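You operate a simulated robot arm through the tools that you are given. There is no shell and no other tool. Be economical: measure what you need, move in short steps, check, and stop when the job is done.

The job below is to be done with a simulated robot arm. You get a single attempt, and the scene is never put back.

Task
Reset the angle fence to the same angle on the other hand.
Fine: lay the short bar between the angle plate and the table's edge first; the white lever frees and locks the fence; the bar ends flat against it on the side away from the lever. Where these are worked on the way, their far stop is far enough and under half their travel is too little: white lever.

The check looks at the end state, three seconds after you hand in, the way a careful person would. Anything else that was tipped, shoved, dropped, spilled or broken makes it a failure.

Robot
A 7-joint arm with a fingered hand, fixed in place. Base frame: the origin is at the foot of the arm, x ahead of it, y to its left, z up; the work surface is at about z = 780. Units: mm, degrees, N and s.
With the tool pointing down near the work surface it reaches from about 320 to 720 mm from the base axis. Its first joint turns from -166.0 to 166.0 degrees. Payload 4 kg.
The tool frame sits at the grasp point between the pads (the TCP): z along the fingers, y along the line on which they close. The tips reach 26 mm beyond it. Largest opening 148 mm; the body of the gripper starts 73 mm behind the TCP. The gripper is a hand of 3 fingers: y runs from the thumb to the fingers, the wrist lies at [0, 0, -239] in the tool frame.
Orientation is that of the tool frame in the base frame, as a unit quaternion [x, y, z, w]. With the fingers straight down and closing along the base's y, the tool's x points along the base's -x, its y along +y and its z along -z.

Tools
- The arm moves only by the tool send_rows. Its argument "rows" is one flat list of numbers, 6 for each row, row after row: the shift along the base's x, y, z in m, then the turn, a rotation vector about the base's x, y, z in degrees. In form: [tx, ty, tz, wx, wy, wz, tx, ty, tz, wx, wy, wz, ...]. A call has 1 to 8 rows; each row shifts and turns the commanded pose from where the row before left it. Each row takes 0.2 s and may step no farther than 50 mm and 8.6 degrees from the row before; otherwise, the whole call is refused. A pose out of reach is approached as far as the arm can. The call stops where the force on the tool passes 40 N (or 10 N more than at its start, if that is more) or the arm is blocked; 0.2 s more then pass. In this call time passes only in rows, and 0.2 s behind the last. It gives the time, the measured TCP pose, the force on the tool (base axes), the opening and the grip force at its end, in the units of the frame above (readings bear some noise), with the torque about the TCP (base axes, N m) and any sound that the robot's microphone picked up.
- Cameras (640 x 400 px; columns grow to the right, rows downward): "scene" is fixed at [400.1, 500.9, 1339.9]; the picture's right is [-0.99, 0.11, 0.00], its down [0.03, 0.29, -0.96] and it looks along [-0.11, -0.95, -0.30] (base axes); focal length 309 px, centre (320, 200). "wrist" rides on the gripper at [68, -39, -90] in the tool frame; the picture's right is [0.50, 0.87, 0.00], its down [-0.66, 0.38, -0.65] and it looks along [-0.57, 0.33, 0.76] (tool axes); focal length 222 px, centre (320, 200). There is no depth. A picture from a camera that has moved, and an enlarged one, comes with that camera's place and axes in the base frame and with its lens.
- grab_frame(camera): a new picture of that camera. It takes no simulated time.
- lift_body(by): slides the trunk up (or, below 0, down) by that many mm; the arm rides with it, the base frame stays. It gives what a move gives, with no picture.
- move_fingers(finger1, finger2, thumb_bend): sets how far each is bent, from 0 (flat) to 1 (curled in); at 0.3 the hand is open as for a grip, at 0.7 the pads meet at the TCP. One left out holds its place. A second passes; each finger stops where it meets its share of the squeeze, and holds until it gets a number again. It is the only way to open and close the hand. It gives what a move gives, with no picture; readings hold the bend of each and the force on the fingers (four entries, about 0 where the hand has none), thumb and palm.
- inspect(camera, box): a new picture of the part [left, top, right, bottom] of that camera's present view, enlarged. It takes no simulated time.
- sign_off(): hands the job in; it is judged then, once.

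Work in short steps. Places have to be worked out from the pictures, the camera data and where the tool is seen: move nearer, look again, correct. Check each grasp and each placing, and mend what went wrong. You have 120 turns and 68 pictures in all, those below and enlarged ones among them. Open the gripper and draw the arm clear of the work before you hand the job in, unless the task says otherwise; then end with one line.

The tools are called after "Emit:" as a command line: name --argument value ..., lists and objects as JSON in quotes. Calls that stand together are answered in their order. send_rows: Moves the arm, as the interface text tells. Its arguments: {"type":"object","properties":{"rows":{"type":"array"}},"required":["rows"]} The other tools are called the same way: lift_body (by) slides the trunk up or down; move_fingers (finger1, finger2, thumb_bend) moves the fingers one by one; grab_frame (camera) takes a picture; inspect (camera, box) takes an enlarged picture of a part of a camera's view; sign_off () hands the job in.

At the start:

```text
time: 0.0
eef_pos: [350.9, -309.4, 1098.9]
ee_rot: [0.0, 1.0, 0.0, 0.0]
contact_force: [-0.1, -0.2, 1.0]
moment: [0.03, 0.0, -0.03]
grip_width: 147.9
gripper_force: 0.1
shape: jaw
bend: [0.3, 0.3, 0.3]
finger forces: [0.0, 0.0, 0.0, 0.0, 0.0, 0.1]
trunk travel left (down, up): [-525.0, 65.0]
```

scene: 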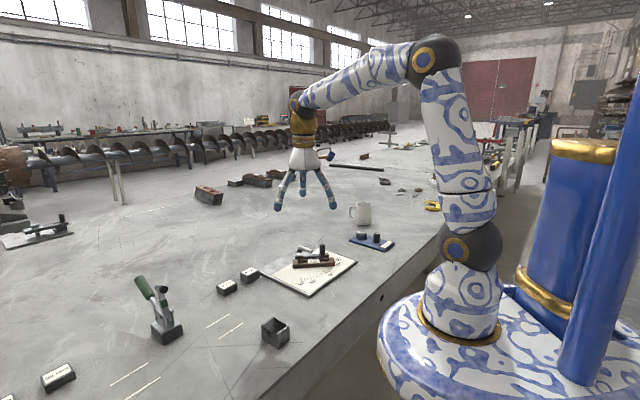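
wrist: 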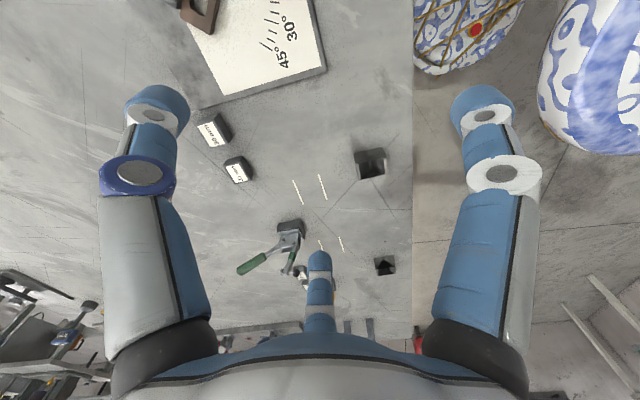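

I start by looking closer at the angle plate and its surroundings.

Emit:
inspect --camera "scene" --box '[200, 200, 420, 340]'

Emit:
inspect --camera "scene" --box '[250, 235, 370, 300]'

```text
2.86 times, centred on (310, 270) of scene
camera zoom: at [400.1, 500.9, 1339.9], right [-0.99, 0.11, 0.0], down [0.03, 0.29, -0.96], along [-0.11, -0.95, -0.3], focal length 882 px, centre (349, 0)
```

zoom: 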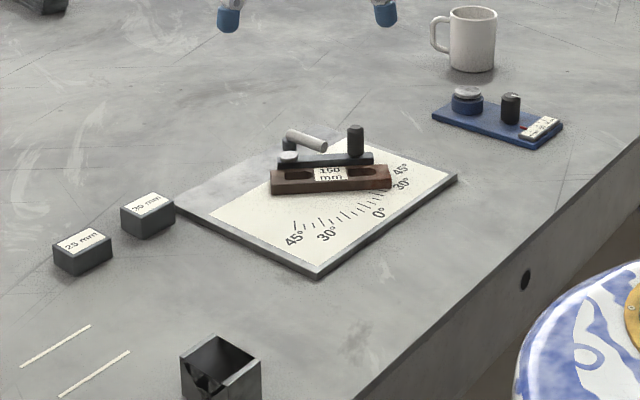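

```text
5.33 times, centred on (310, 268) of scene
camera zoom: at [400.1, 500.9, 1339.9], right [-0.99, 0.11, 0.0], down [0.03, 0.29, -0.96], along [-0.11, -0.95, -0.3], focal length 1647 px, centre (373, -160)
```

zoom: 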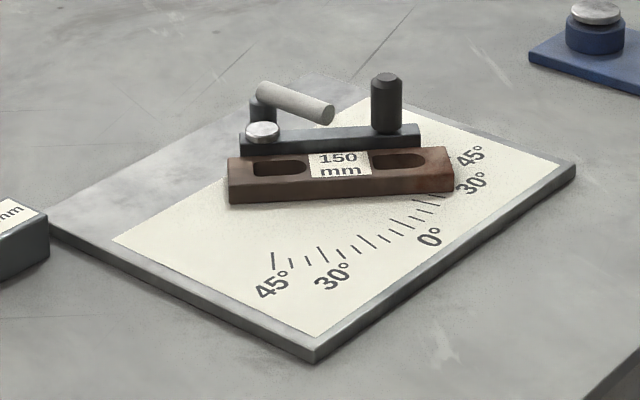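

The fence lies at about 45° on the far hand, its pivot near (370,-490), with the bar along base x on its +y side. I move the wrist camera over to view the plate from nearby.

Emit:
send_rows --rows '[-0.026, -0.034, -0.005, 0, 0, 0, -0.026, -0.034, -0.005, 0, 0, 0, -0.026, -0.034, -0.005, 0, 0, 0, -0.026, -0.034, -0.005, 0, 0, 0, -0.026, -0.034, -0.005, 0, 0, 0, -0.026, -0.034, -0.005, 0, 0, 0, -0.026, -0.034, -0.005, 0, 0, 0]'

Emit:
grab_frame --camera "wrist"

```text
time: 1.6
eef_pos: [165.6, -546.7, 1063.9]
ee_rot: [0.0, 1.0, 0.001, 0.0]
contact_force: [-0.9, -0.5, -0.4]
moment: [-0.01, 0.0, 0.0]
grip_width: 148.0
gripper_force: 0.0
shape: jaw
bend: [0.3, 0.3, 0.3]
finger forces: [0.0, 0.1, 0.0, 0.0, 0.0, 0.1]
trunk travel left (down, up): [-525.0, 65.0]
```

```text
63 pictures are left
camera wrist: at [98.1, -586.9, 1154.8], right [-0.5, 0.87, 0.0], down [0.66, 0.38, 0.65], along [0.57, 0.33, -0.76], focal length 222 px, centre (320, 200)
```

wrist: 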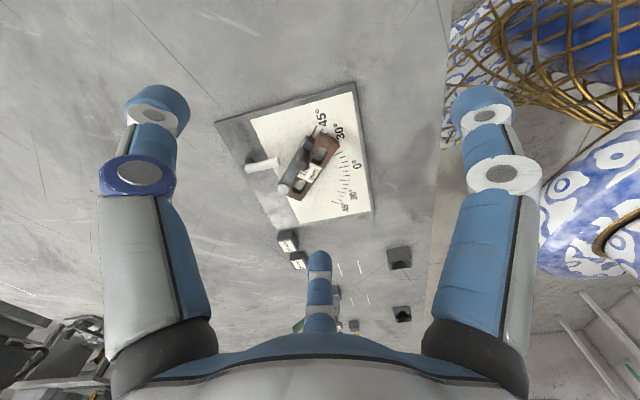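

Emit:
inspect --camera "wrist" --box '[210, 80, 380, 235]'

```text
2.58 times, centred on (295, 158) of wrist
camera zoom: at [98.1, -586.9, 1154.8], right [-0.5, 0.87, 0.0], down [0.66, 0.38, 0.65], along [0.57, 0.33, -0.76], focal length 573 px, centre (384, 310)
```

zoom: 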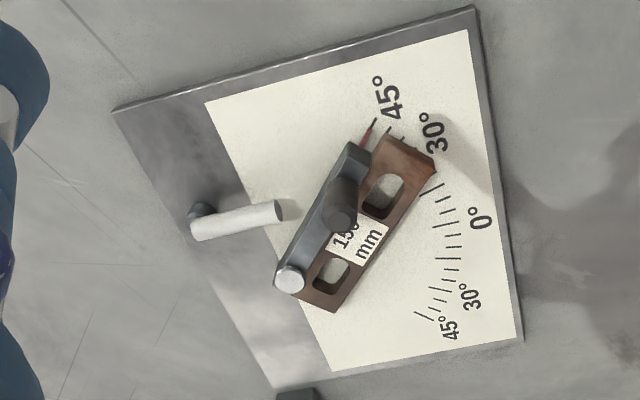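

The lever stands on the plate behind the fence and points along the 0° line; the fence pointer is near the outer tick. I plan to put the thumb in a slot of the bar to draw it off the fence, so I bring the thumb above the near slot (about (265,-491)).

Emit:
send_rows --rows '[0.025, 0.0325, -0.035, 0, 0, 0, 0.025, 0.0325, -0.035, 0, 0, 0, 0.025, 0.0325, -0.035, 0, 0, 0, 0.025, 0.0325, -0.035, 0, 0, 0]'

Emit:
grab_frame --camera "wrist"

Emit:
inspect --camera "scene" --box '[240, 180, 400, 300]'

```text
refused: row 1 steps farther than a row can; nothing moved
```

```text
61 pictures are left
camera wrist: at [98.1, -586.9, 1154.8], right [-0.5, 0.87, 0.0], down [0.66, 0.38, 0.65], along [0.57, 0.33, -0.76], focal length 222 px, centre (320, 200)
```

wrist: 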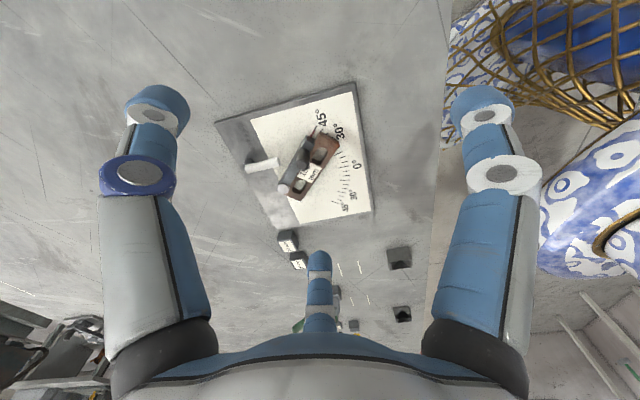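

```text
3.33 times, centred on (320, 240) of scene
camera zoom: at [400.1, 500.9, 1339.9], right [-0.99, 0.11, 0.0], down [0.03, 0.29, -0.96], along [-0.11, -0.95, -0.3], focal length 1030 px, centre (320, 67)
```

zoom: 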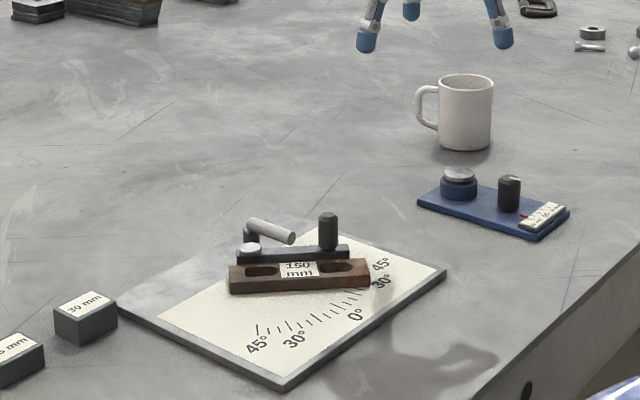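

The row was too long; I send it again in five smaller steps.

Emit:
send_rows --rows '[0.02, 0.0276, -0.032, 0, 0, 0, 0.02, 0.0276, -0.032, 0, 0, 0, 0.02, 0.0276, -0.032, 0, 0, 0, 0.02, 0.0276, -0.032, 0, 0, 0, 0.02, 0.0276, -0.032, 0, 0, 0]'

Emit:
grab_frame --camera "wrist"

Emit:
inspect --camera "scene" --box '[240, 180, 400, 300]'

```text
time: 2.8
eef_pos: [268.5, -411.3, 903.7]
ee_rot: [0.0, 1.0, 0.001, 0.001]
contact_force: [0.0, 0.1, 0.1]
moment: [-0.02, 0.01, 0.0]
grip_width: 147.8
gripper_force: 0.1
shape: jaw
bend: [0.3, 0.3, 0.3]
finger forces: [0.0, 0.0, 0.0, 0.0, 0.0, 0.1]
trunk travel left (down, up): [-525.0, 65.0]
```

```text
59 pictures are left
camera wrist: at [199.8, -449.8, 994.8], right [-0.5, 0.87, 0.0], down [0.66, 0.38, 0.65], along [0.57, 0.33, -0.76], focal length 222 px, centre (320, 200)
```

wrist: 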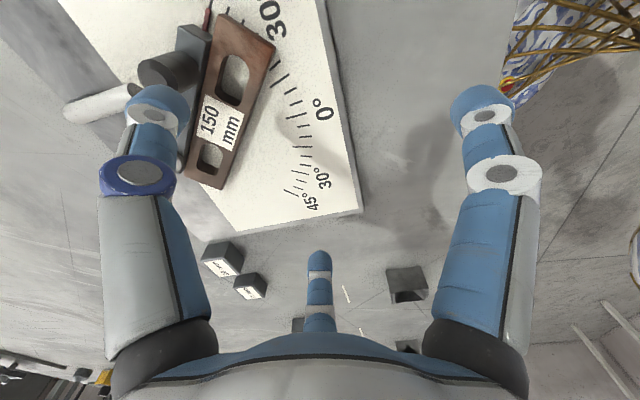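

```text
3.33 times, centred on (320, 240) of scene
camera zoom: at [400.1, 500.9, 1339.9], right [-0.99, 0.11, 0.0], down [0.03, 0.29, -0.96], along [-0.11, -0.95, -0.3], focal length 1030 px, centre (320, 67)
```

zoom: 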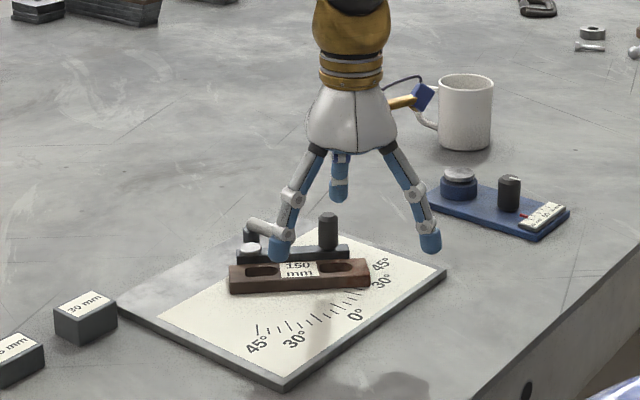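

Slot centre is about (267,-485), the bar roughly 150×31×27; the thumb tip hangs about 85 mm behind the TCP. I align and descend until the tip is just above the bar.

Emit:
send_rows --rows '[0.0, 0.011, -0.03, 0, 0, 0, 0, 0, -0.02, 0, 0, 0]'

Emit:
grab_frame --camera "wrist"

Emit:
inspect --camera "scene" --box '[270, 220, 370, 290]'

```text
time: 3.4
eef_pos: [267.7, -399.5, 853.9]
ee_rot: [0.0, 1.0, 0.0, 0.0]
contact_force: [-0.3, -0.3, 0.2]
moment: [-0.02, 0.02, 0.0]
grip_width: 147.8
gripper_force: 0.0
shape: jaw
bend: [0.3, 0.3, 0.3]
finger forces: [0.1, 0.0, 0.0, 0.0, 0.0, 0.0]
trunk travel left (down, up): [-525.0, 65.0]
```

```text
57 pictures are left
camera wrist: at [200.0, -438.1, 945.3], right [-0.5, 0.87, 0.0], down [0.66, 0.38, 0.65], along [0.57, 0.33, -0.76], focal length 222 px, centre (320, 200)
```

wrist: 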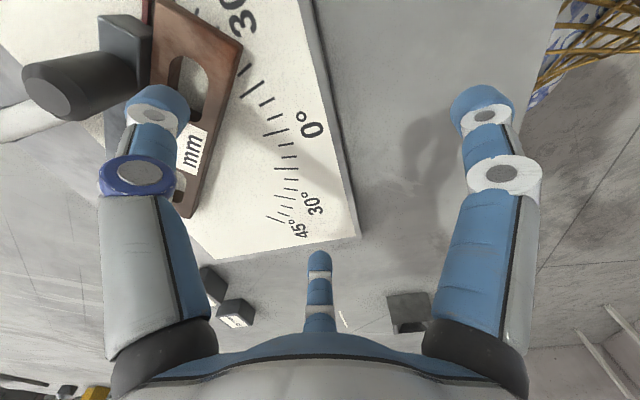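

```text
5.71 times, centred on (320, 255) of scene
camera zoom: at [400.1, 500.9, 1339.9], right [-0.99, 0.11, 0.0], down [0.03, 0.29, -0.96], along [-0.11, -0.95, -0.3], focal length 1765 px, centre (320, -114)
```

zoom: 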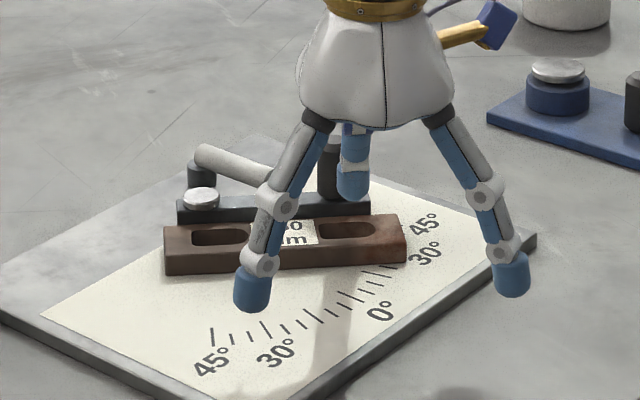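

Recomputing: the bar is about 15 mm tall (top z≈801) and the slot centre about (271,-489); the thumb tip is near (266,-482). I shift a little and lower to just over the slot.

Emit:
send_rows --rows '[0.003, -0.006, -0.008, 0, 0, 0, 0, 0, -0.01, 0, 0, 0]'

Emit:
inspect --camera "wrist" --box '[60, 0, 260, 125]'

Emit:
inspect --camera "scene" --box '[285, 235, 355, 285]'

```text
time: 4.0
eef_pos: [270.2, -403.8, 836.0]
ee_rot: [0.001, 1.0, -0.001, 0.0]
contact_force: [-0.6, -0.5, 0.1]
moment: [0.04, 0.0, -0.01]
grip_width: 148.1
gripper_force: 0.1
shape: jaw
bend: [0.3, 0.3, 0.3]
finger forces: [0.0, 0.0, 0.0, 0.0, 0.0, 0.0]
trunk travel left (down, up): [-525.0, 65.0]
```

```text
3.20 times, centred on (160, 62) of wrist
camera zoom: at [202.9, -444.1, 926.8], right [-0.5, 0.87, 0.0], down [0.66, 0.38, 0.65], along [0.57, 0.33, -0.76], focal length 711 px, centre (832, 640)
```

zoom: 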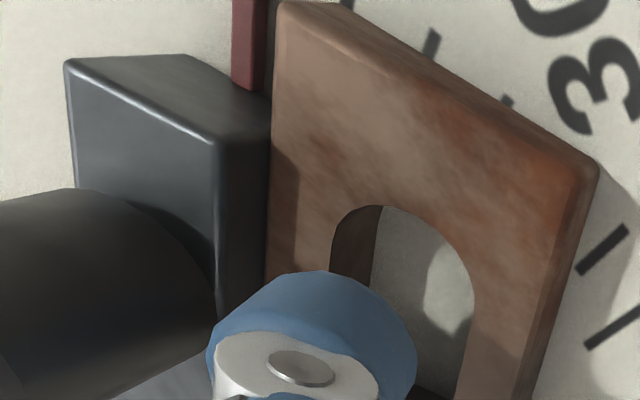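

```text
8.00 times, centred on (320, 260) of scene
camera zoom: at [400.1, 500.9, 1339.9], right [-0.99, 0.11, 0.0], down [0.03, 0.29, -0.96], along [-0.11, -0.95, -0.3], focal length 2471 px, centre (320, -280)
```

zoom: 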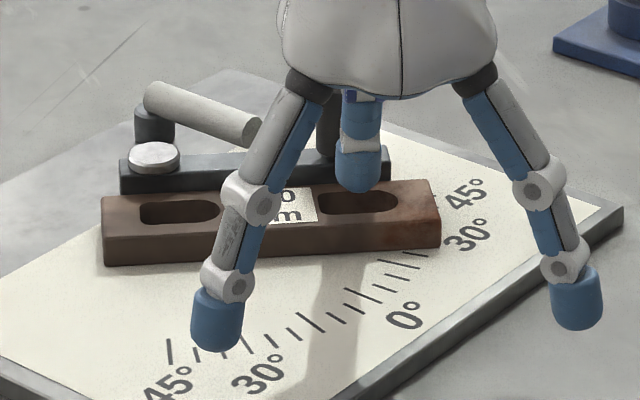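

The thumb appears centred over the slot within a few mm. I lower gently to put the tip in it.

Emit:
send_rows --rows '[0, -0.001, -0.006, 0, 0, 0, 0, 0, -0.006, 0, 0, 0, 0, 0, -0.004, 0, 0, 0]'

Emit:
inspect --camera "scene" --box '[285, 235, 355, 285]'

```text
time: 4.8
eef_pos: [270.6, -404.2, 820.8]
ee_rot: [0.0, 1.0, 0.0, 0.0]
contact_force: [0.0, -0.3, -0.2]
moment: [-0.02, 0.01, 0.03]
grip_width: 148.1
gripper_force: 0.1
shape: jaw
bend: [0.3, 0.3, 0.3]
finger forces: [0.1, 0.0, 0.1, 0.0, 0.0, 0.0]
trunk travel left (down, up): [-525.0, 65.0]
```

```text
8.00 times, centred on (320, 260) of scene
camera zoom: at [400.1, 500.9, 1339.9], right [-0.99, 0.11, 0.0], down [0.03, 0.29, -0.96], along [-0.11, -0.95, -0.3], focal length 2471 px, centre (320, -280)
```

zoom: 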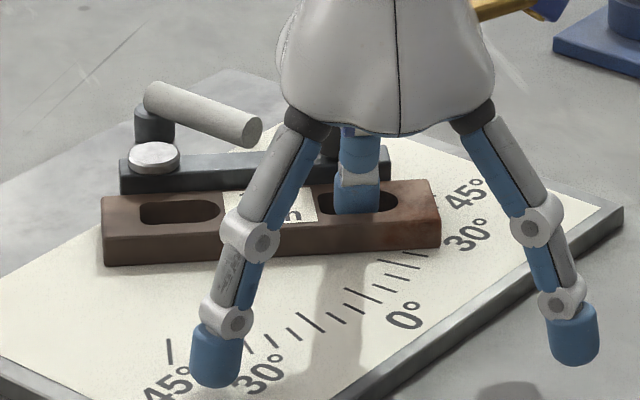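

The thumb is inside the slot. I draw the bar off the fence toward +y.

Emit:
send_rows --rows '[0, 0.01, 0, 0, 0, 0, 0, 0.015, 0, 0, 0, 0, 0, 0.015, 0, 0, 0, 0, 0, 0.015, 0, 0, 0, 0]'

Emit:
grab_frame --camera "wrist"

Emit:
inspect --camera "scene" --box '[265, 235, 365, 300]'

```text
time: 5.8
eef_pos: [271.9, -351.0, 819.6]
ee_rot: [0.0, 1.0, 0.0, 0.0]
contact_force: [-0.5, -1.0, 1.2]
moment: [-0.07, 0.01, 0.03]
grip_width: 147.9
gripper_force: 0.0
shape: jaw
bend: [0.3, 0.3, 0.29]
finger forces: [0.0, 0.0, 0.1, 0.0, 1.2, 0.0]
trunk travel left (down, up): [-525.0, 65.0]
```

```text
52 pictures are left
camera wrist: at [203.7, -389.6, 910.7], right [-0.5, 0.87, 0.0], down [0.66, 0.38, 0.65], along [0.57, 0.33, -0.76], focal length 222 px, centre (320, 200)
```

wrist: 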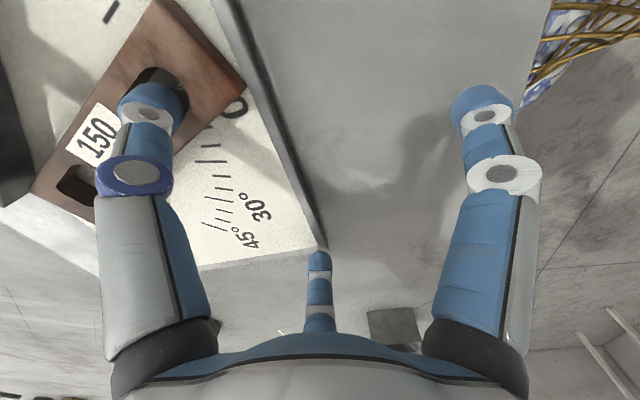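

```text
6.15 times, centred on (315, 268) of scene
camera zoom: at [400.1, 500.9, 1339.9], right [-0.99, 0.11, 0.0], down [0.03, 0.29, -0.96], along [-0.11, -0.95, -0.3], focal length 1901 px, centre (351, -215)
```

zoom: 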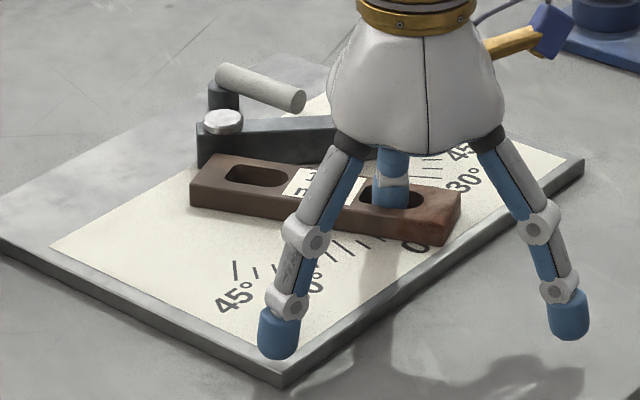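

The bar swung away at one end. I lift the thumb out, move to the other slot at about (342,-469) and check.

Emit:
send_rows --rows '[0, -0.004, 0.0, 0, 0, 0, 0, 0, 0.025, 0, 0, 0, 0.035, -0.015, 0, 0, 0, 0, 0.035, -0.015, 0, 0, 0, 0]'

Emit:
grab_frame --camera "wrist"

Emit:
inspect --camera "scene" --box '[265, 235, 365, 300]'

```text
time: 6.8
eef_pos: [342.1, -384.8, 845.9]
ee_rot: [0.0, 1.0, -0.001, 0.001]
contact_force: [-0.9, -0.7, 0.5]
moment: [0.02, 0.07, -0.01]
grip_width: 147.7
gripper_force: 0.0
shape: jaw
bend: [0.3, 0.3, 0.3]
finger forces: [0.0, 0.1, 0.1, 0.0, 0.0, 0.1]
trunk travel left (down, up): [-525.0, 65.0]
```

```text
50 pictures are left
camera wrist: at [274.5, -424.3, 935.0], right [-0.5, 0.87, 0.0], down [0.66, 0.38, 0.65], along [0.57, 0.33, -0.76], focal length 222 px, centre (320, 200)
```

wrist: 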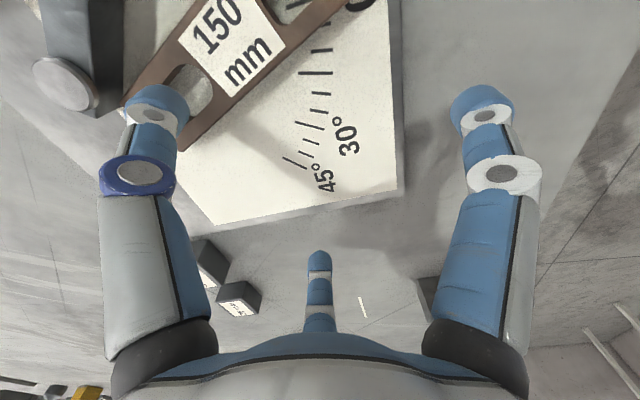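

```text
6.15 times, centred on (315, 268) of scene
camera zoom: at [400.1, 500.9, 1339.9], right [-0.99, 0.11, 0.0], down [0.03, 0.29, -0.96], along [-0.11, -0.95, -0.3], focal length 1901 px, centre (351, -215)
```

zoom: 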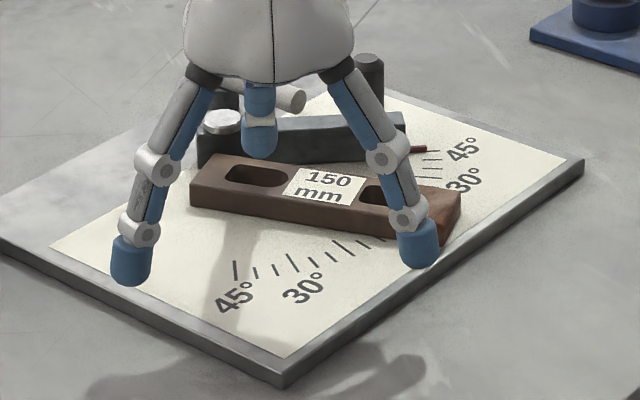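

The tip is above the second slot; I lower into it and draw the bar +y.

Emit:
send_rows --rows '[0, -0.002, -0.01, 0, 0, 0, 0, 0, -0.01, 0, 0, 0, 0, 0, -0.006, 0, 0, 0]'

Emit:
inspect --camera "scene" --box '[265, 235, 365, 300]'

```text
time: 7.6
eef_pos: [342.8, -386.6, 817.4]
ee_rot: [0.0, 1.0, 0.001, -0.001]
contact_force: [0.6, 0.0, -0.2]
moment: [-0.03, 0.01, 0.02]
grip_width: 147.8
gripper_force: 0.1
shape: jaw
bend: [0.3, 0.3, 0.3]
finger forces: [0.0, 0.0, 0.0, 0.0, 0.0, 0.0]
trunk travel left (down, up): [-525.0, 65.0]
```

```text
6.15 times, centred on (315, 268) of scene
camera zoom: at [400.1, 500.9, 1339.9], right [-0.99, 0.11, 0.0], down [0.03, 0.29, -0.96], along [-0.11, -0.95, -0.3], focal length 1901 px, centre (351, -215)
```

zoom: 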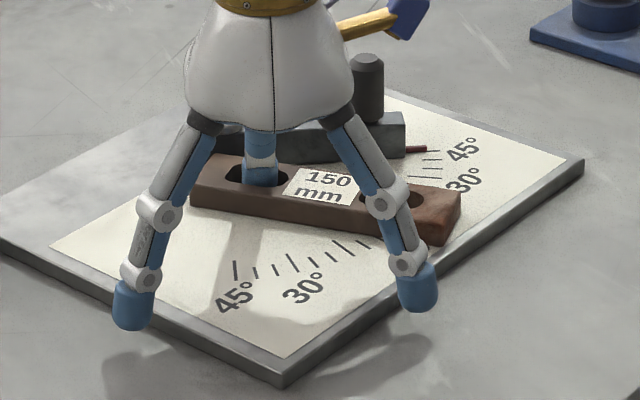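

Emit:
send_rows --rows '[0, 0.012, 0, 0, 0, 0, 0, 0.015, 0, 0, 0, 0, 0, 0.015, 0, 0, 0, 0, 0, 0.015, 0, 0, 0, 0, 0, -0.004, 0, 0, 0, 0, 0, 0, 0.04, 0, 0, 0]'

Emit:
grab_frame --camera "wrist"

Emit:
inspect --camera "scene" --box '[265, 235, 365, 300]'

```text
time: 9.0
eef_pos: [339.2, -333.4, 859.0]
ee_rot: [0.0, 1.0, 0.0, 0.0]
contact_force: [0.3, 1.1, 0.1]
moment: [-0.01, -0.01, -0.02]
grip_width: 148.1
gripper_force: 0.0
shape: jaw
bend: [0.3, 0.3, 0.3]
finger forces: [0.1, 0.0, 0.0, 0.0, 0.0, 0.0]
trunk travel left (down, up): [-525.0, 65.0]
```

```text
47 pictures are left
camera wrist: at [272.0, -372.5, 949.3], right [-0.5, 0.87, 0.0], down [0.66, 0.38, 0.65], along [0.57, 0.33, -0.76], focal length 222 px, centre (320, 200)
```

wrist: 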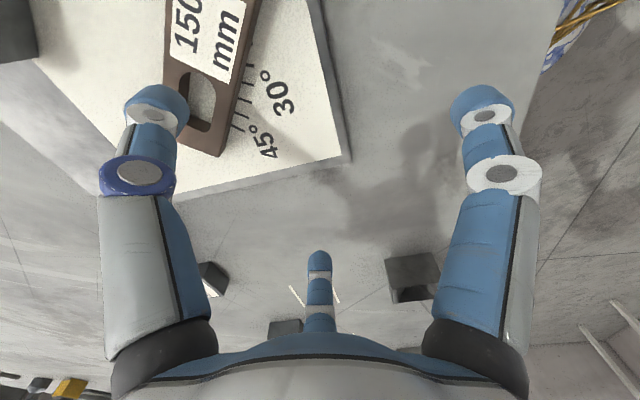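

```text
6.15 times, centred on (315, 268) of scene
camera zoom: at [400.1, 500.9, 1339.9], right [-0.99, 0.11, 0.0], down [0.03, 0.29, -0.96], along [-0.11, -0.95, -0.3], focal length 1901 px, centre (351, -215)
```

zoom: 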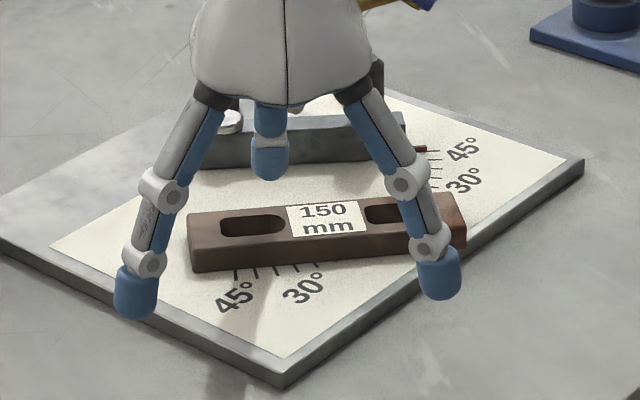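

The bar now lies clear of the fence, centred near (307,-417), almost along x. I pre-bend the thumb so it will clear the fence, then move over the bar.

Emit:
move_fingers --thumb_bend 0.45

Emit:
send_rows --rows '[-0.016, -0.042, -0.005, 0, 0, 2, -0.016, -0.042, -0.005, 0, 0, 0]'

Emit:
grab_frame --camera "wrist"

Emit:
inspect --camera "scene" --box '[265, 225, 365, 290]'

```text
time: 10.0
eef_pos: [339.7, -333.9, 859.5]
ee_rot: [0.0, 1.0, 0.001, 0.0]
contact_force: [0.4, 0.2, -0.7]
moment: [-0.05, 0.01, -0.03]
grip_width: 104.1
gripper_force: 0.0
shape: fingers
bend: [0.3, 0.3, 0.45]
finger forces: [0.0, 0.0, 0.0, 0.1, 0.0, 0.1]
trunk travel left (down, up): [-525.0, 65.0]
```

```text
time: 10.6
eef_pos: [308.9, -416.8, 847.9]
ee_rot: [-0.017, 1.0, -0.001, -0.001]
contact_force: [0.5, 0.5, 0.1]
moment: [-0.01, 0.01, -0.05]
grip_width: 104.2
gripper_force: 0.2
shape: fingers
bend: [0.3, 0.3, 0.45]
finger forces: [0.0, 0.0, 0.0, 0.0, 0.0, 0.1]
trunk travel left (down, up): [-525.0, 65.0]
```

```text
45 pictures are left
camera wrist: at [243.2, -457.9, 938.3], right [-0.53, 0.85, 0.0], down [0.64, 0.4, 0.65], along [0.55, 0.35, -0.76], focal length 222 px, centre (320, 200)
```

wrist: 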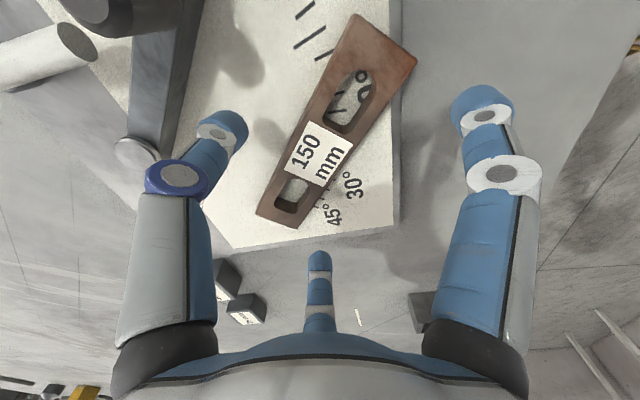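

```text
6.15 times, centred on (315, 258) of scene
camera zoom: at [400.1, 500.9, 1339.9], right [-0.99, 0.11, 0.0], down [0.03, 0.29, -0.96], along [-0.11, -0.95, -0.3], focal length 1901 px, centre (351, -154)
```

zoom: 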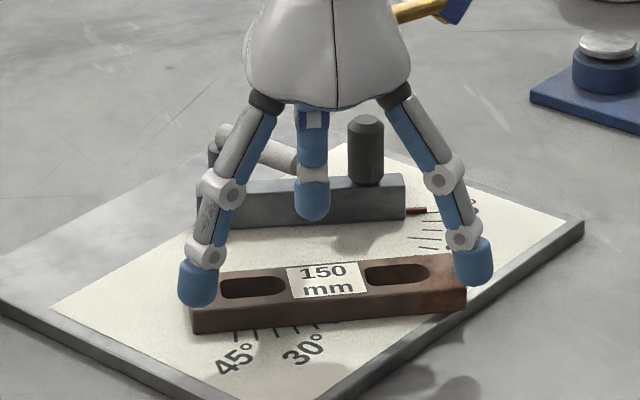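

The bar is centred under the hand with the thumb between it and the fence. I descend around it.

Emit:
send_rows --rows '[-0.002, -0.001, -0.012, 0, 0, 0, 0, 0, -0.012, 0, 0, 0, 0, 0, -0.005, 0, 0, 0]'

Emit:
move_fingers --finger1 0.6 --finger2 0.6 --thumb_bend 0.6

Emit:
grab_frame --camera "wrist"

Emit:
inspect --camera "scene" --box '[265, 225, 365, 290]'

```text
time: 11.4
eef_pos: [307.2, -418.6, 823.0]
ee_rot: [-0.018, 1.0, -0.004, 0.002]
contact_force: [0.0, 2.6, 25.0]
moment: [-1.38, -0.01, -0.01]
grip_width: 103.6
gripper_force: 12.7
shape: fingers
bend: [0.3, 0.3, 0.44]
finger forces: [0.0, 0.0, 0.0, 0.0, 25.0, 0.1]
trunk travel left (down, up): [-525.0, 65.0]
```

```text
time: 11.8
eef_pos: [307.0, -419.3, 824.2]
ee_rot: [-0.017, 1.0, -0.004, 0.002]
contact_force: [-2.5, 4.5, 28.7]
moment: [0.74, 0.81, -0.03]
grip_width: 49.7
gripper_force: 18.6
shape: fingers
bend: [0.51, 0.53, 0.58]
finger forces: [23.0, 9.9, 0.0, 0.0, 3.8, 0.0]
trunk travel left (down, up): [-525.0, 65.0]
stopped: the force on the tool passed its limit at 44 N (the readings are from after the stop); the commanded pose is now the measured one
```

```text
43 pictures are left
camera wrist: at [240.9, -460.0, 914.6], right [-0.53, 0.85, -0.01], down [0.64, 0.41, 0.65], along [0.56, 0.34, -0.76], focal length 222 px, centre (320, 200)
```

wrist: 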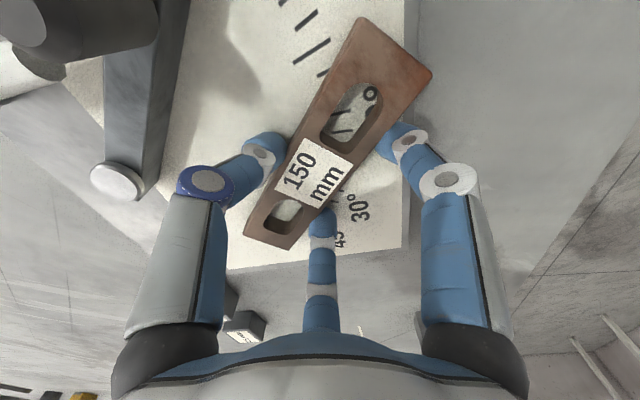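

```text
6.15 times, centred on (315, 258) of scene
camera zoom: at [400.1, 500.9, 1339.9], right [-0.99, 0.11, 0.0], down [0.03, 0.29, -0.96], along [-0.11, -0.95, -0.3], focal length 1901 px, centre (351, -154)
```

zoom: 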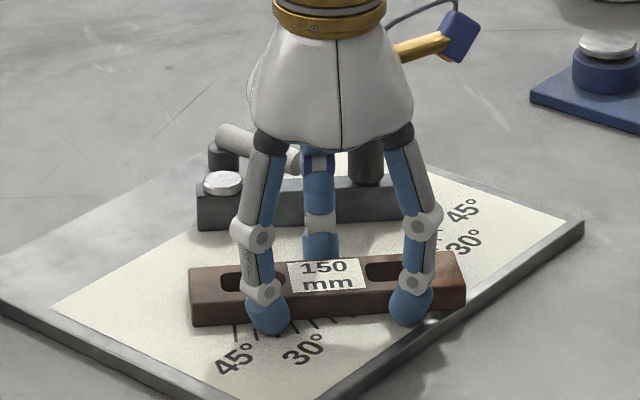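

Bending lowers the tips, so they press on the plate. I raise 7 mm and then close on the bar.

Emit:
send_rows --rows '[0, 0, 0.007, 0, 0, 0]'

Emit:
move_fingers --finger1 0.7 --finger2 0.7 --thumb_bend 0.7

Emit:
inspect --camera "scene" --box '[265, 225, 365, 290]'

```text
time: 12.2
eef_pos: [307.1, -419.1, 827.8]
ee_rot: [-0.017, 1.0, -0.001, 0.001]
contact_force: [-0.3, 0.3, -0.6]
moment: [0.02, 0.01, -0.03]
grip_width: 43.8
gripper_force: 5.4
shape: fingers
bend: [0.56, 0.56, 0.57]
finger forces: [2.7, 2.6, 0.1, 0.0, 5.4, 0.0]
trunk travel left (down, up): [-525.0, 65.0]
```

```text
time: 13.2
eef_pos: [308.5, -421.0, 829.1]
ee_rot: [-0.016, 1.0, -0.002, 0.001]
contact_force: [0.2, 0.0, -0.2]
moment: [0.03, 0.03, 0.01]
grip_width: 39.9
gripper_force: 16.0
shape: fingers
bend: [0.59, 0.59, 0.59]
finger forces: [8.1, 8.0, 0.1, 0.1, 16.2, 0.0]
trunk travel left (down, up): [-525.0, 65.0]
```

```text
6.15 times, centred on (315, 258) of scene
camera zoom: at [400.1, 500.9, 1339.9], right [-0.99, 0.11, 0.0], down [0.03, 0.29, -0.96], along [-0.11, -0.95, -0.3], focal length 1901 px, centre (351, -154)
```

zoom: 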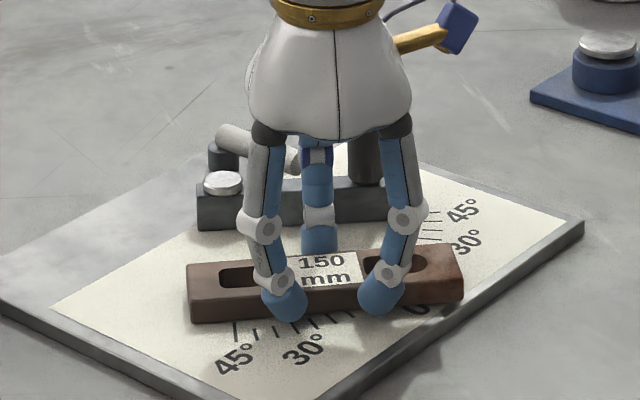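

The grip holds 16 N evenly. I lift the bar.

Emit:
send_rows --rows '[0, 0, 0.01, 0, 0, 0, 0, 0, 0.015, 0, 0, 0, 0, 0, 0.015, 0, 0, 0]'

Emit:
grab_frame --camera "scene"

Emit:
grab_frame --camera "wrist"

```text
time: 14.0
eef_pos: [306.4, -420.8, 868.5]
ee_rot: [-0.016, 1.0, -0.002, 0.0]
contact_force: [0.6, -0.1, -4.7]
moment: [0.04, 0.03, -0.01]
grip_width: 39.8
gripper_force: 16.5
shape: fingers
bend: [0.59, 0.59, 0.59]
finger forces: [8.2, 8.1, 0.1, 0.0, 16.2, 0.0]
trunk travel left (down, up): [-525.0, 65.0]
```

```text
40 pictures are left
```

scene: 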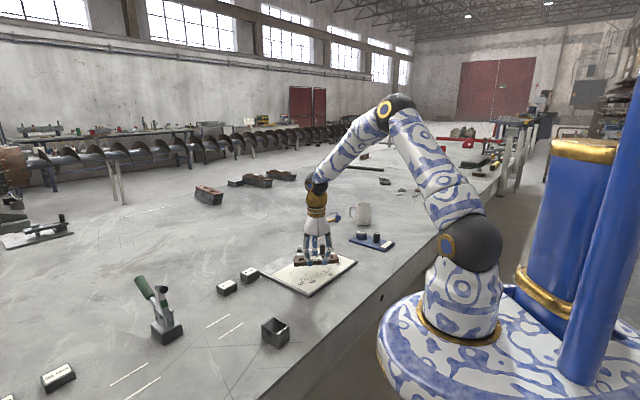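

```text
39 pictures are left
camera wrist: at [240.6, -461.1, 959.3], right [-0.53, 0.85, 0.0], down [0.64, 0.4, 0.65], along [0.56, 0.34, -0.76], focal length 222 px, centre (320, 200)
```

wrist: 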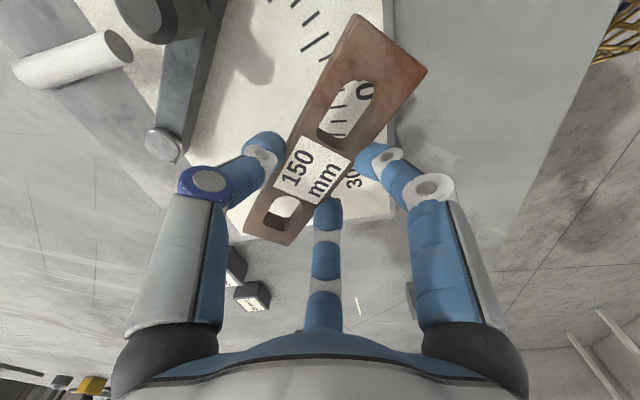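

The bar is held firmly and level. I carry it to the gap between plate and table edge, around (200,-345), turning it parallel to the edge.

Emit:
send_rows --rows '[-0.0177, 0.0127, 0, 0, 0, 7.35, -0.0177, 0.0127, 0, 0, 0, 7.35, -0.0177, 0.0127, 0, 0, 0, 7.35, -0.0177, 0.0127, 0, 0, 0, 7.35, -0.0177, 0.0127, 0, 0, 0, 7.35, -0.0177, 0.0127, 0, 0, 0, 7.35]'

Emit:
grab_frame --camera "wrist"

Emit:
inspect --camera "scene" --box '[260, 205, 440, 320]'

```text
time: 15.4
eef_pos: [202.2, -343.2, 870.3]
ee_rot: [-0.392, 0.92, -0.002, 0.002]
contact_force: [0.3, -0.6, -4.7]
moment: [0.04, 0.01, 0.0]
grip_width: 39.6
gripper_force: 16.7
shape: fingers
bend: [0.59, 0.6, 0.59]
finger forces: [8.3, 8.0, 0.0, 0.0, 16.3, 0.0]
trunk travel left (down, up): [-525.0, 65.0]
```

```text
38 pictures are left
camera wrist: at [182.9, -418.8, 960.8], right [-0.97, 0.24, -0.01], down [0.18, 0.74, 0.65], along [0.16, 0.63, -0.76], focal length 222 px, centre (320, 200)
```

wrist: 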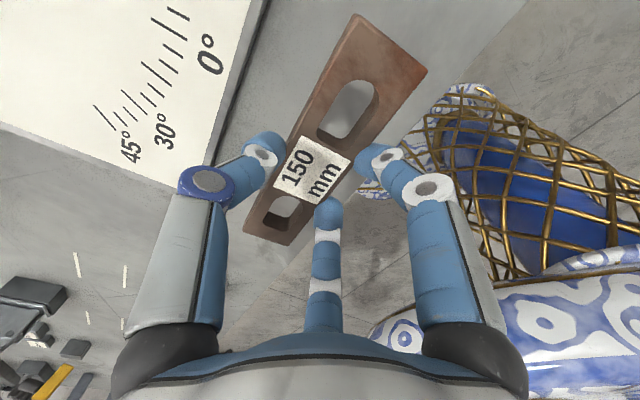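

```text
3.48 times, centred on (350, 262) of scene
camera zoom: at [400.1, 500.9, 1339.9], right [-0.99, 0.11, 0.0], down [0.03, 0.29, -0.96], along [-0.11, -0.95, -0.3], focal length 1074 px, centre (216, -17)
```

zoom: 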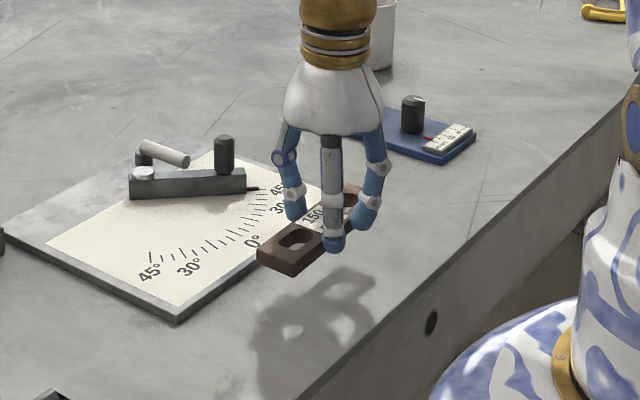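

The bar is over the middle of the gap. I lower it to the table.

Emit:
send_rows --rows '[0, 0, -0.02, 0, 0, 0, 0, 0, -0.015, 0, 0, 0, 0, 0, -0.006, 0, 0, 0, 0, 0, -0.003, 0, 0, 0]'

```text
time: 16.4
eef_pos: [201.7, -344.8, 825.6]
ee_rot: [-0.391, 0.92, -0.001, 0.001]
contact_force: [0.4, 0.2, -5.0]
moment: [0.02, -0.01, 0.02]
grip_width: 39.5
gripper_force: 16.5
shape: fingers
bend: [0.59, 0.6, 0.59]
finger forces: [8.3, 8.2, 0.1, 0.1, 16.5, 0.0]
trunk travel left (down, up): [-525.0, 65.0]
```

Still hanging free; I go down a few mm more until it touches.

Emit:
send_rows --rows '[0, 0, -0.002, 0, 0, 0, 0, 0, -0.002, 0, 0, 0]'

```text
time: 17.0
eef_pos: [201.6, -343.1, 821.1]
ee_rot: [-0.392, 0.92, -0.002, 0.002]
contact_force: [-0.1, -0.2, -4.5]
moment: [0.05, 0.01, 0.07]
grip_width: 39.8
gripper_force: 16.8
shape: fingers
bend: [0.59, 0.6, 0.59]
finger forces: [8.3, 8.4, 0.0, 0.0, 16.5, 0.0]
trunk travel left (down, up): [-525.0, 65.0]
```

Emit:
send_rows --rows '[0, 0, -0.002, 0, 0, 0, 0, 0, -0.002, 0, 0, 0]'

Emit:
inspect --camera "scene" --box '[260, 225, 400, 315]'

```text
time: 17.6
eef_pos: [203.0, -344.8, 816.2]
ee_rot: [-0.391, 0.92, -0.002, 0.002]
contact_force: [-1.0, 0.3, -2.8]
moment: [0.08, 0.02, -0.03]
grip_width: 39.5
gripper_force: 16.5
shape: fingers
bend: [0.59, 0.6, 0.59]
finger forces: [8.1, 8.5, 0.1, 0.1, 16.6, 0.0]
trunk travel left (down, up): [-525.0, 65.0]
```

```text
4.44 times, centred on (330, 270) of scene
camera zoom: at [400.1, 500.9, 1339.9], right [-0.99, 0.11, 0.0], down [0.03, 0.29, -0.96], along [-0.11, -0.95, -0.3], focal length 1373 px, centre (276, -111)
```

zoom: 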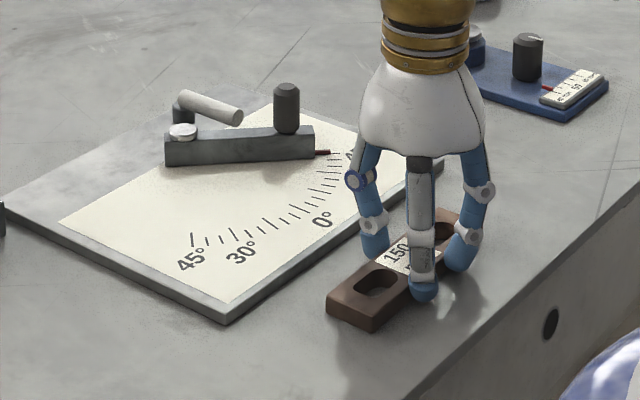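

Contact is just reached. I open only a little (so the thumb doesn't hit the plate's side) and rise.

Emit:
move_fingers --finger1 0.5 --finger2 0.5 --thumb_bend 0.5

Emit:
send_rows --rows '[0, 0, 0.01, 0, 0, 0, 0, 0, 0.03, 0, 0, 0, 0, 0, 0.04, 0, 0, 0, 0, 0, 0.04, 0, 0, 0]'

Emit:
inspect --camera "scene" --box '[260, 225, 400, 315]'

Emit:
grab_frame --camera "wrist"

```text
time: 18.6
eef_pos: [202.8, -344.6, 817.5]
ee_rot: [-0.391, 0.92, -0.002, 0.001]
contact_force: [-0.6, 0.8, -0.2]
moment: [-0.02, -0.03, 0.03]
grip_width: 61.4
gripper_force: 0.0
shape: fingers
bend: [0.5, 0.5, 0.5]
finger forces: [0.1, 0.1, 0.0, 0.1, 0.0, 0.0]
trunk travel left (down, up): [-525.0, 65.0]
```

```text
time: 19.6
eef_pos: [203.0, -341.9, 938.8]
ee_rot: [-0.392, 0.92, -0.002, 0.002]
contact_force: [0.5, -0.1, 0.8]
moment: [0.01, 0.03, -0.01]
grip_width: 61.6
gripper_force: 0.0
shape: fingers
bend: [0.5, 0.5, 0.5]
finger forces: [0.0, 0.0, 0.0, 0.1, 0.1, 0.1]
trunk travel left (down, up): [-525.0, 65.0]
```

```text
4.44 times, centred on (330, 270) of scene
camera zoom: at [400.1, 500.9, 1339.9], right [-0.99, 0.11, 0.0], down [0.03, 0.29, -0.96], along [-0.11, -0.95, -0.3], focal length 1373 px, centre (276, -111)
```

zoom: 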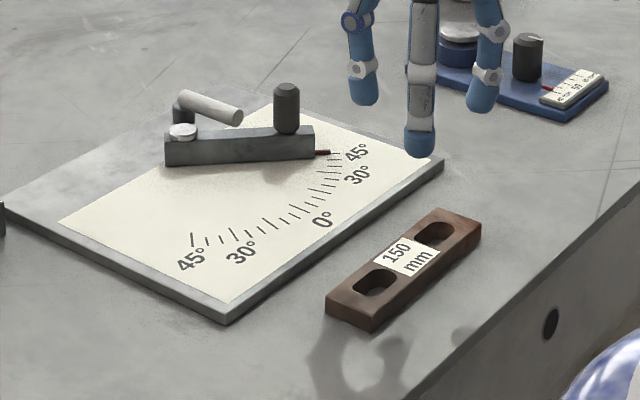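

```text
34 pictures are left
camera wrist: at [183.7, -418.2, 1028.5], right [-0.97, 0.24, -0.01], down [0.18, 0.74, 0.65], along [0.16, 0.63, -0.76], focal length 222 px, centre (320, 200)
```

wrist: 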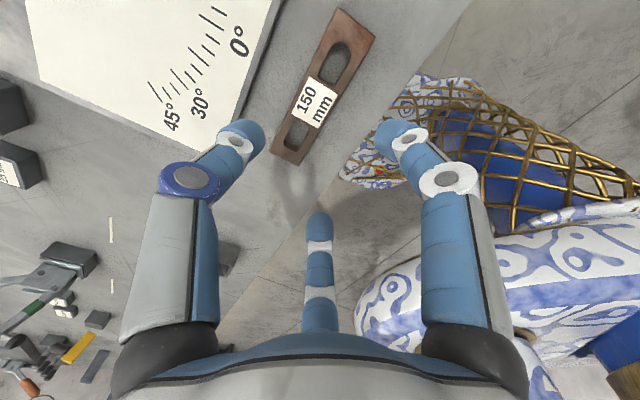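

The bar lies well in the gap. Now I move above the plate's rear to view the lever and read the pointer.

Emit:
send_rows --rows '[0.0143, -0.041, 0.003, 0, 0, 0, 0.0143, -0.041, 0.003, 0, 0, 0, 0.0143, -0.041, 0.003, 0, 0, 0, 0.0143, -0.041, 0.003, 0, 0, 0, 0.0143, -0.041, 0.003, 0, 0, 0, 0.0143, -0.041, 0.003, 0, 0, 0]'

Emit:
grab_frame --camera "wrist"

Emit:
inspect --camera "wrist" --box '[190, 30, 410, 180]'

```text
time: 21.0
eef_pos: [272.3, -550.4, 949.7]
ee_rot: [-0.39, 0.921, -0.001, 0.002]
contact_force: [-0.2, -0.1, -0.8]
moment: [0.01, 0.0, -0.02]
grip_width: 61.7
gripper_force: 0.1
shape: fingers
bend: [0.5, 0.5, 0.5]
finger forces: [0.0, 0.0, 0.0, 0.0, 0.1, 0.0]
out of reach, approached as far as the arm can: row 6
trunk travel left (down, up): [-525.0, 65.0]
```

```text
33 pictures are left
camera wrist: at [253.2, -625.8, 1040.8], right [-0.97, 0.24, 0.0], down [0.18, 0.73, 0.65], along [0.16, 0.63, -0.76], focal length 222 px, centre (320, 200)
```

wrist: 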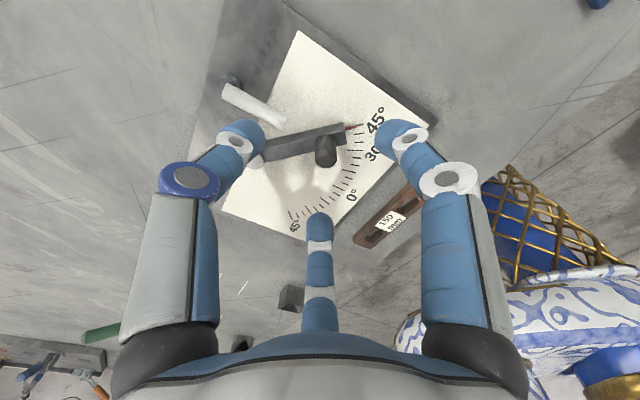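

```text
2.67 times, centred on (300, 105) of wrist
camera zoom: at [253.2, -625.8, 1040.8], right [-0.97, 0.24, 0.0], down [0.18, 0.73, 0.65], along [0.16, 0.63, -0.76], focal length 592 px, centre (373, 453)
```

zoom: 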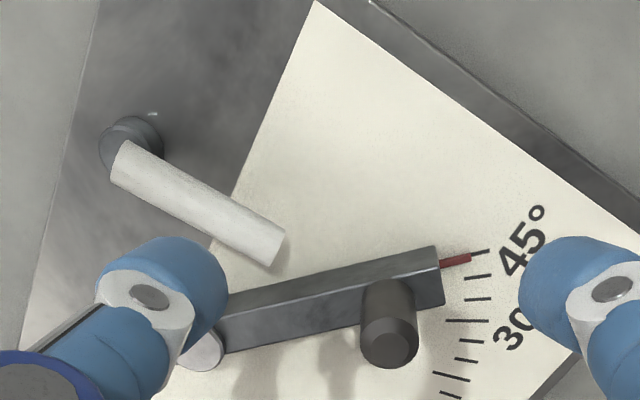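

The pointer sits on the 45° tick. The lever runs from its post near (350,-594) to its tip near (312,-548). I close the hand to a fist, come down on the lever's −x side and test which way it turns.

Emit:
move_fingers --finger1 0.7 --finger2 0.7 --thumb_bend 0.7

Emit:
send_rows --rows '[0.006, -0.013, -0.02, 0, 0, 0, 0.006, -0.013, -0.03, 0, 0, 0, 0.003, -0.013, -0.03, 0, 0, 0, 0, 0, -0.033, 0, 0, 0]'

Emit:
grab_frame --camera "wrist"

Emit:
inspect --camera "scene" --box '[265, 220, 365, 285]'

```text
time: 22.0
eef_pos: [273.5, -550.1, 950.7]
ee_rot: [-0.39, 0.921, -0.002, 0.002]
contact_force: [-0.6, 0.2, 0.7]
moment: [0.0, -0.01, 0.04]
grip_width: 0.1
gripper_force: 0.0
shape: fingers
bend: [0.69, 0.69, 0.7]
finger forces: [0.0, 0.1, 0.0, 0.0, 0.1, 0.1]
trunk travel left (down, up): [-525.0, 65.0]
```

```text
time: 23.0
eef_pos: [275.3, -555.3, 908.5]
ee_rot: [-0.39, 0.921, -0.001, 0.002]
contact_force: [0.7, 0.8, -1.1]
moment: [-0.05, 0.03, 0.01]
grip_width: 0.1
gripper_force: 0.1
shape: fingers
bend: [0.69, 0.69, 0.7]
finger forces: [0.0, 0.0, 0.0, 0.0, 0.0, 0.1]
out of reach, approached as far as the arm can: row 1, 2, 3
trunk travel left (down, up): [-525.0, 65.0]
```

```text
31 pictures are left
camera wrist: at [255.9, -631.0, 998.9], right [-0.97, 0.24, -0.01], down [0.18, 0.74, 0.65], along [0.16, 0.63, -0.76], focal length 222 px, centre (320, 200)
```

wrist: 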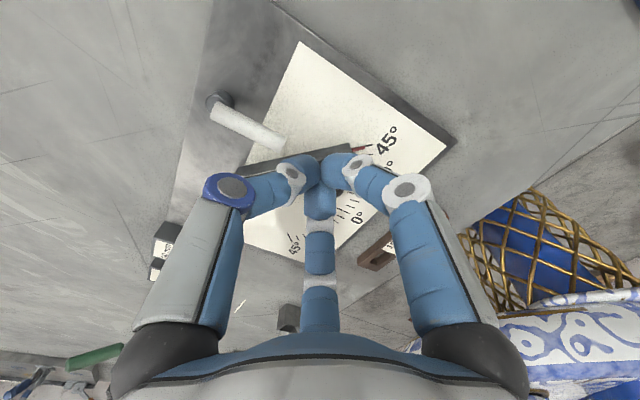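

```text
6.15 times, centred on (315, 252) of scene
camera zoom: at [400.1, 500.9, 1339.9], right [-0.99, 0.11, 0.0], down [0.03, 0.29, -0.96], along [-0.11, -0.95, -0.3], focal length 1901 px, centre (351, -123)
```

zoom: 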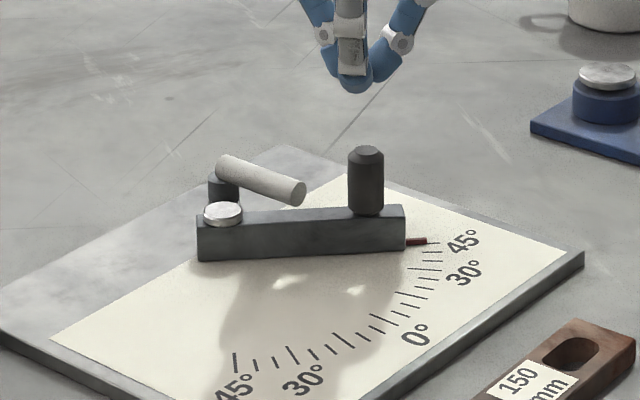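

The reach shrinks higher up. I drop to z≈870 first, then slide back to the lever's −x side.

Emit:
send_rows --rows '[0, -0.002, -0.03, 0, 0, 0, 0.004, -0.017, -0.008, 0, 0, 0, 0.004, -0.017, 0, 0, 0, 0]'

```text
time: 23.8
eef_pos: [276.5, -554.5, 878.7]
ee_rot: [-0.39, 0.921, -0.002, 0.002]
contact_force: [-0.4, -0.6, 0.4]
moment: [0.01, -0.01, -0.02]
grip_width: 0.5
gripper_force: 0.1
shape: fingers
bend: [0.69, 0.69, 0.7]
finger forces: [0.0, 0.0, 0.0, 0.1, 0.1, 0.0]
out of reach, approached as far as the arm can: row 2, 3
trunk travel left (down, up): [-525.0, 65.0]
```

Still limited. I raise the tool and lower the trunk by the same amount to see whether that gives more reach.

Emit:
send_rows --rows '[-0.008, 0.02, 0.04, 0, 0, 0, -0.008, 0.02, 0.04, 0, 0, 0, 0, 0.01, 0.04, 0, 0, 0]'

Emit:
lift_body --by -120

Emit:
send_rows --rows '[0.008, -0.02, 0.0, 0, 0, 0, 0.008, -0.03, 0.0, 0, 0, 0, 0.004, -0.02, 0, 0, 0, 0, 0.004, -0.02, 0, 0, 0, 0]'

```text
time: 24.6
eef_pos: [257.7, -504.3, 999.3]
ee_rot: [-0.391, 0.92, -0.001, 0.002]
contact_force: [1.0, -0.1, 0.5]
moment: [0.0, -0.03, -0.03]
grip_width: 0.1
gripper_force: 0.0
shape: fingers
bend: [0.69, 0.69, 0.7]
finger forces: [0.0, 0.1, 0.1, 0.0, 0.0, 0.0]
trunk travel left (down, up): [-525.0, 65.0]
```

```text
time: 26.1
eef_pos: [260.4, -505.5, 880.9]
ee_rot: [-0.391, 0.92, -0.004, 0.002]
contact_force: [3.3, -6.4, 20.1]
moment: [-0.29, -0.28, 0.0]
grip_width: 0.0
gripper_force: 10.7
shape: fingers
bend: [0.69, 0.69, 0.7]
finger forces: [0.0, 0.0, 0.1, 0.0, 21.4, 0.0]
trunk travel left (down, up): [-405.0, 185.0]
```

```text
time: 27.1
eef_pos: [272.1, -542.2, 879.2]
ee_rot: [-0.39, 0.921, -0.004, 0.002]
contact_force: [-3.5, 18.5, 27.4]
moment: [1.29, 0.28, 0.0]
grip_width: 0.2
gripper_force: 14.6
shape: fingers
bend: [0.69, 0.57, 0.7]
finger forces: [0.1, 29.2, 0.0, 0.0, 0.1, 0.0]
out of reach, approached as far as the arm can: row 2, 3, 4
trunk travel left (down, up): [-405.0, 185.0]
```

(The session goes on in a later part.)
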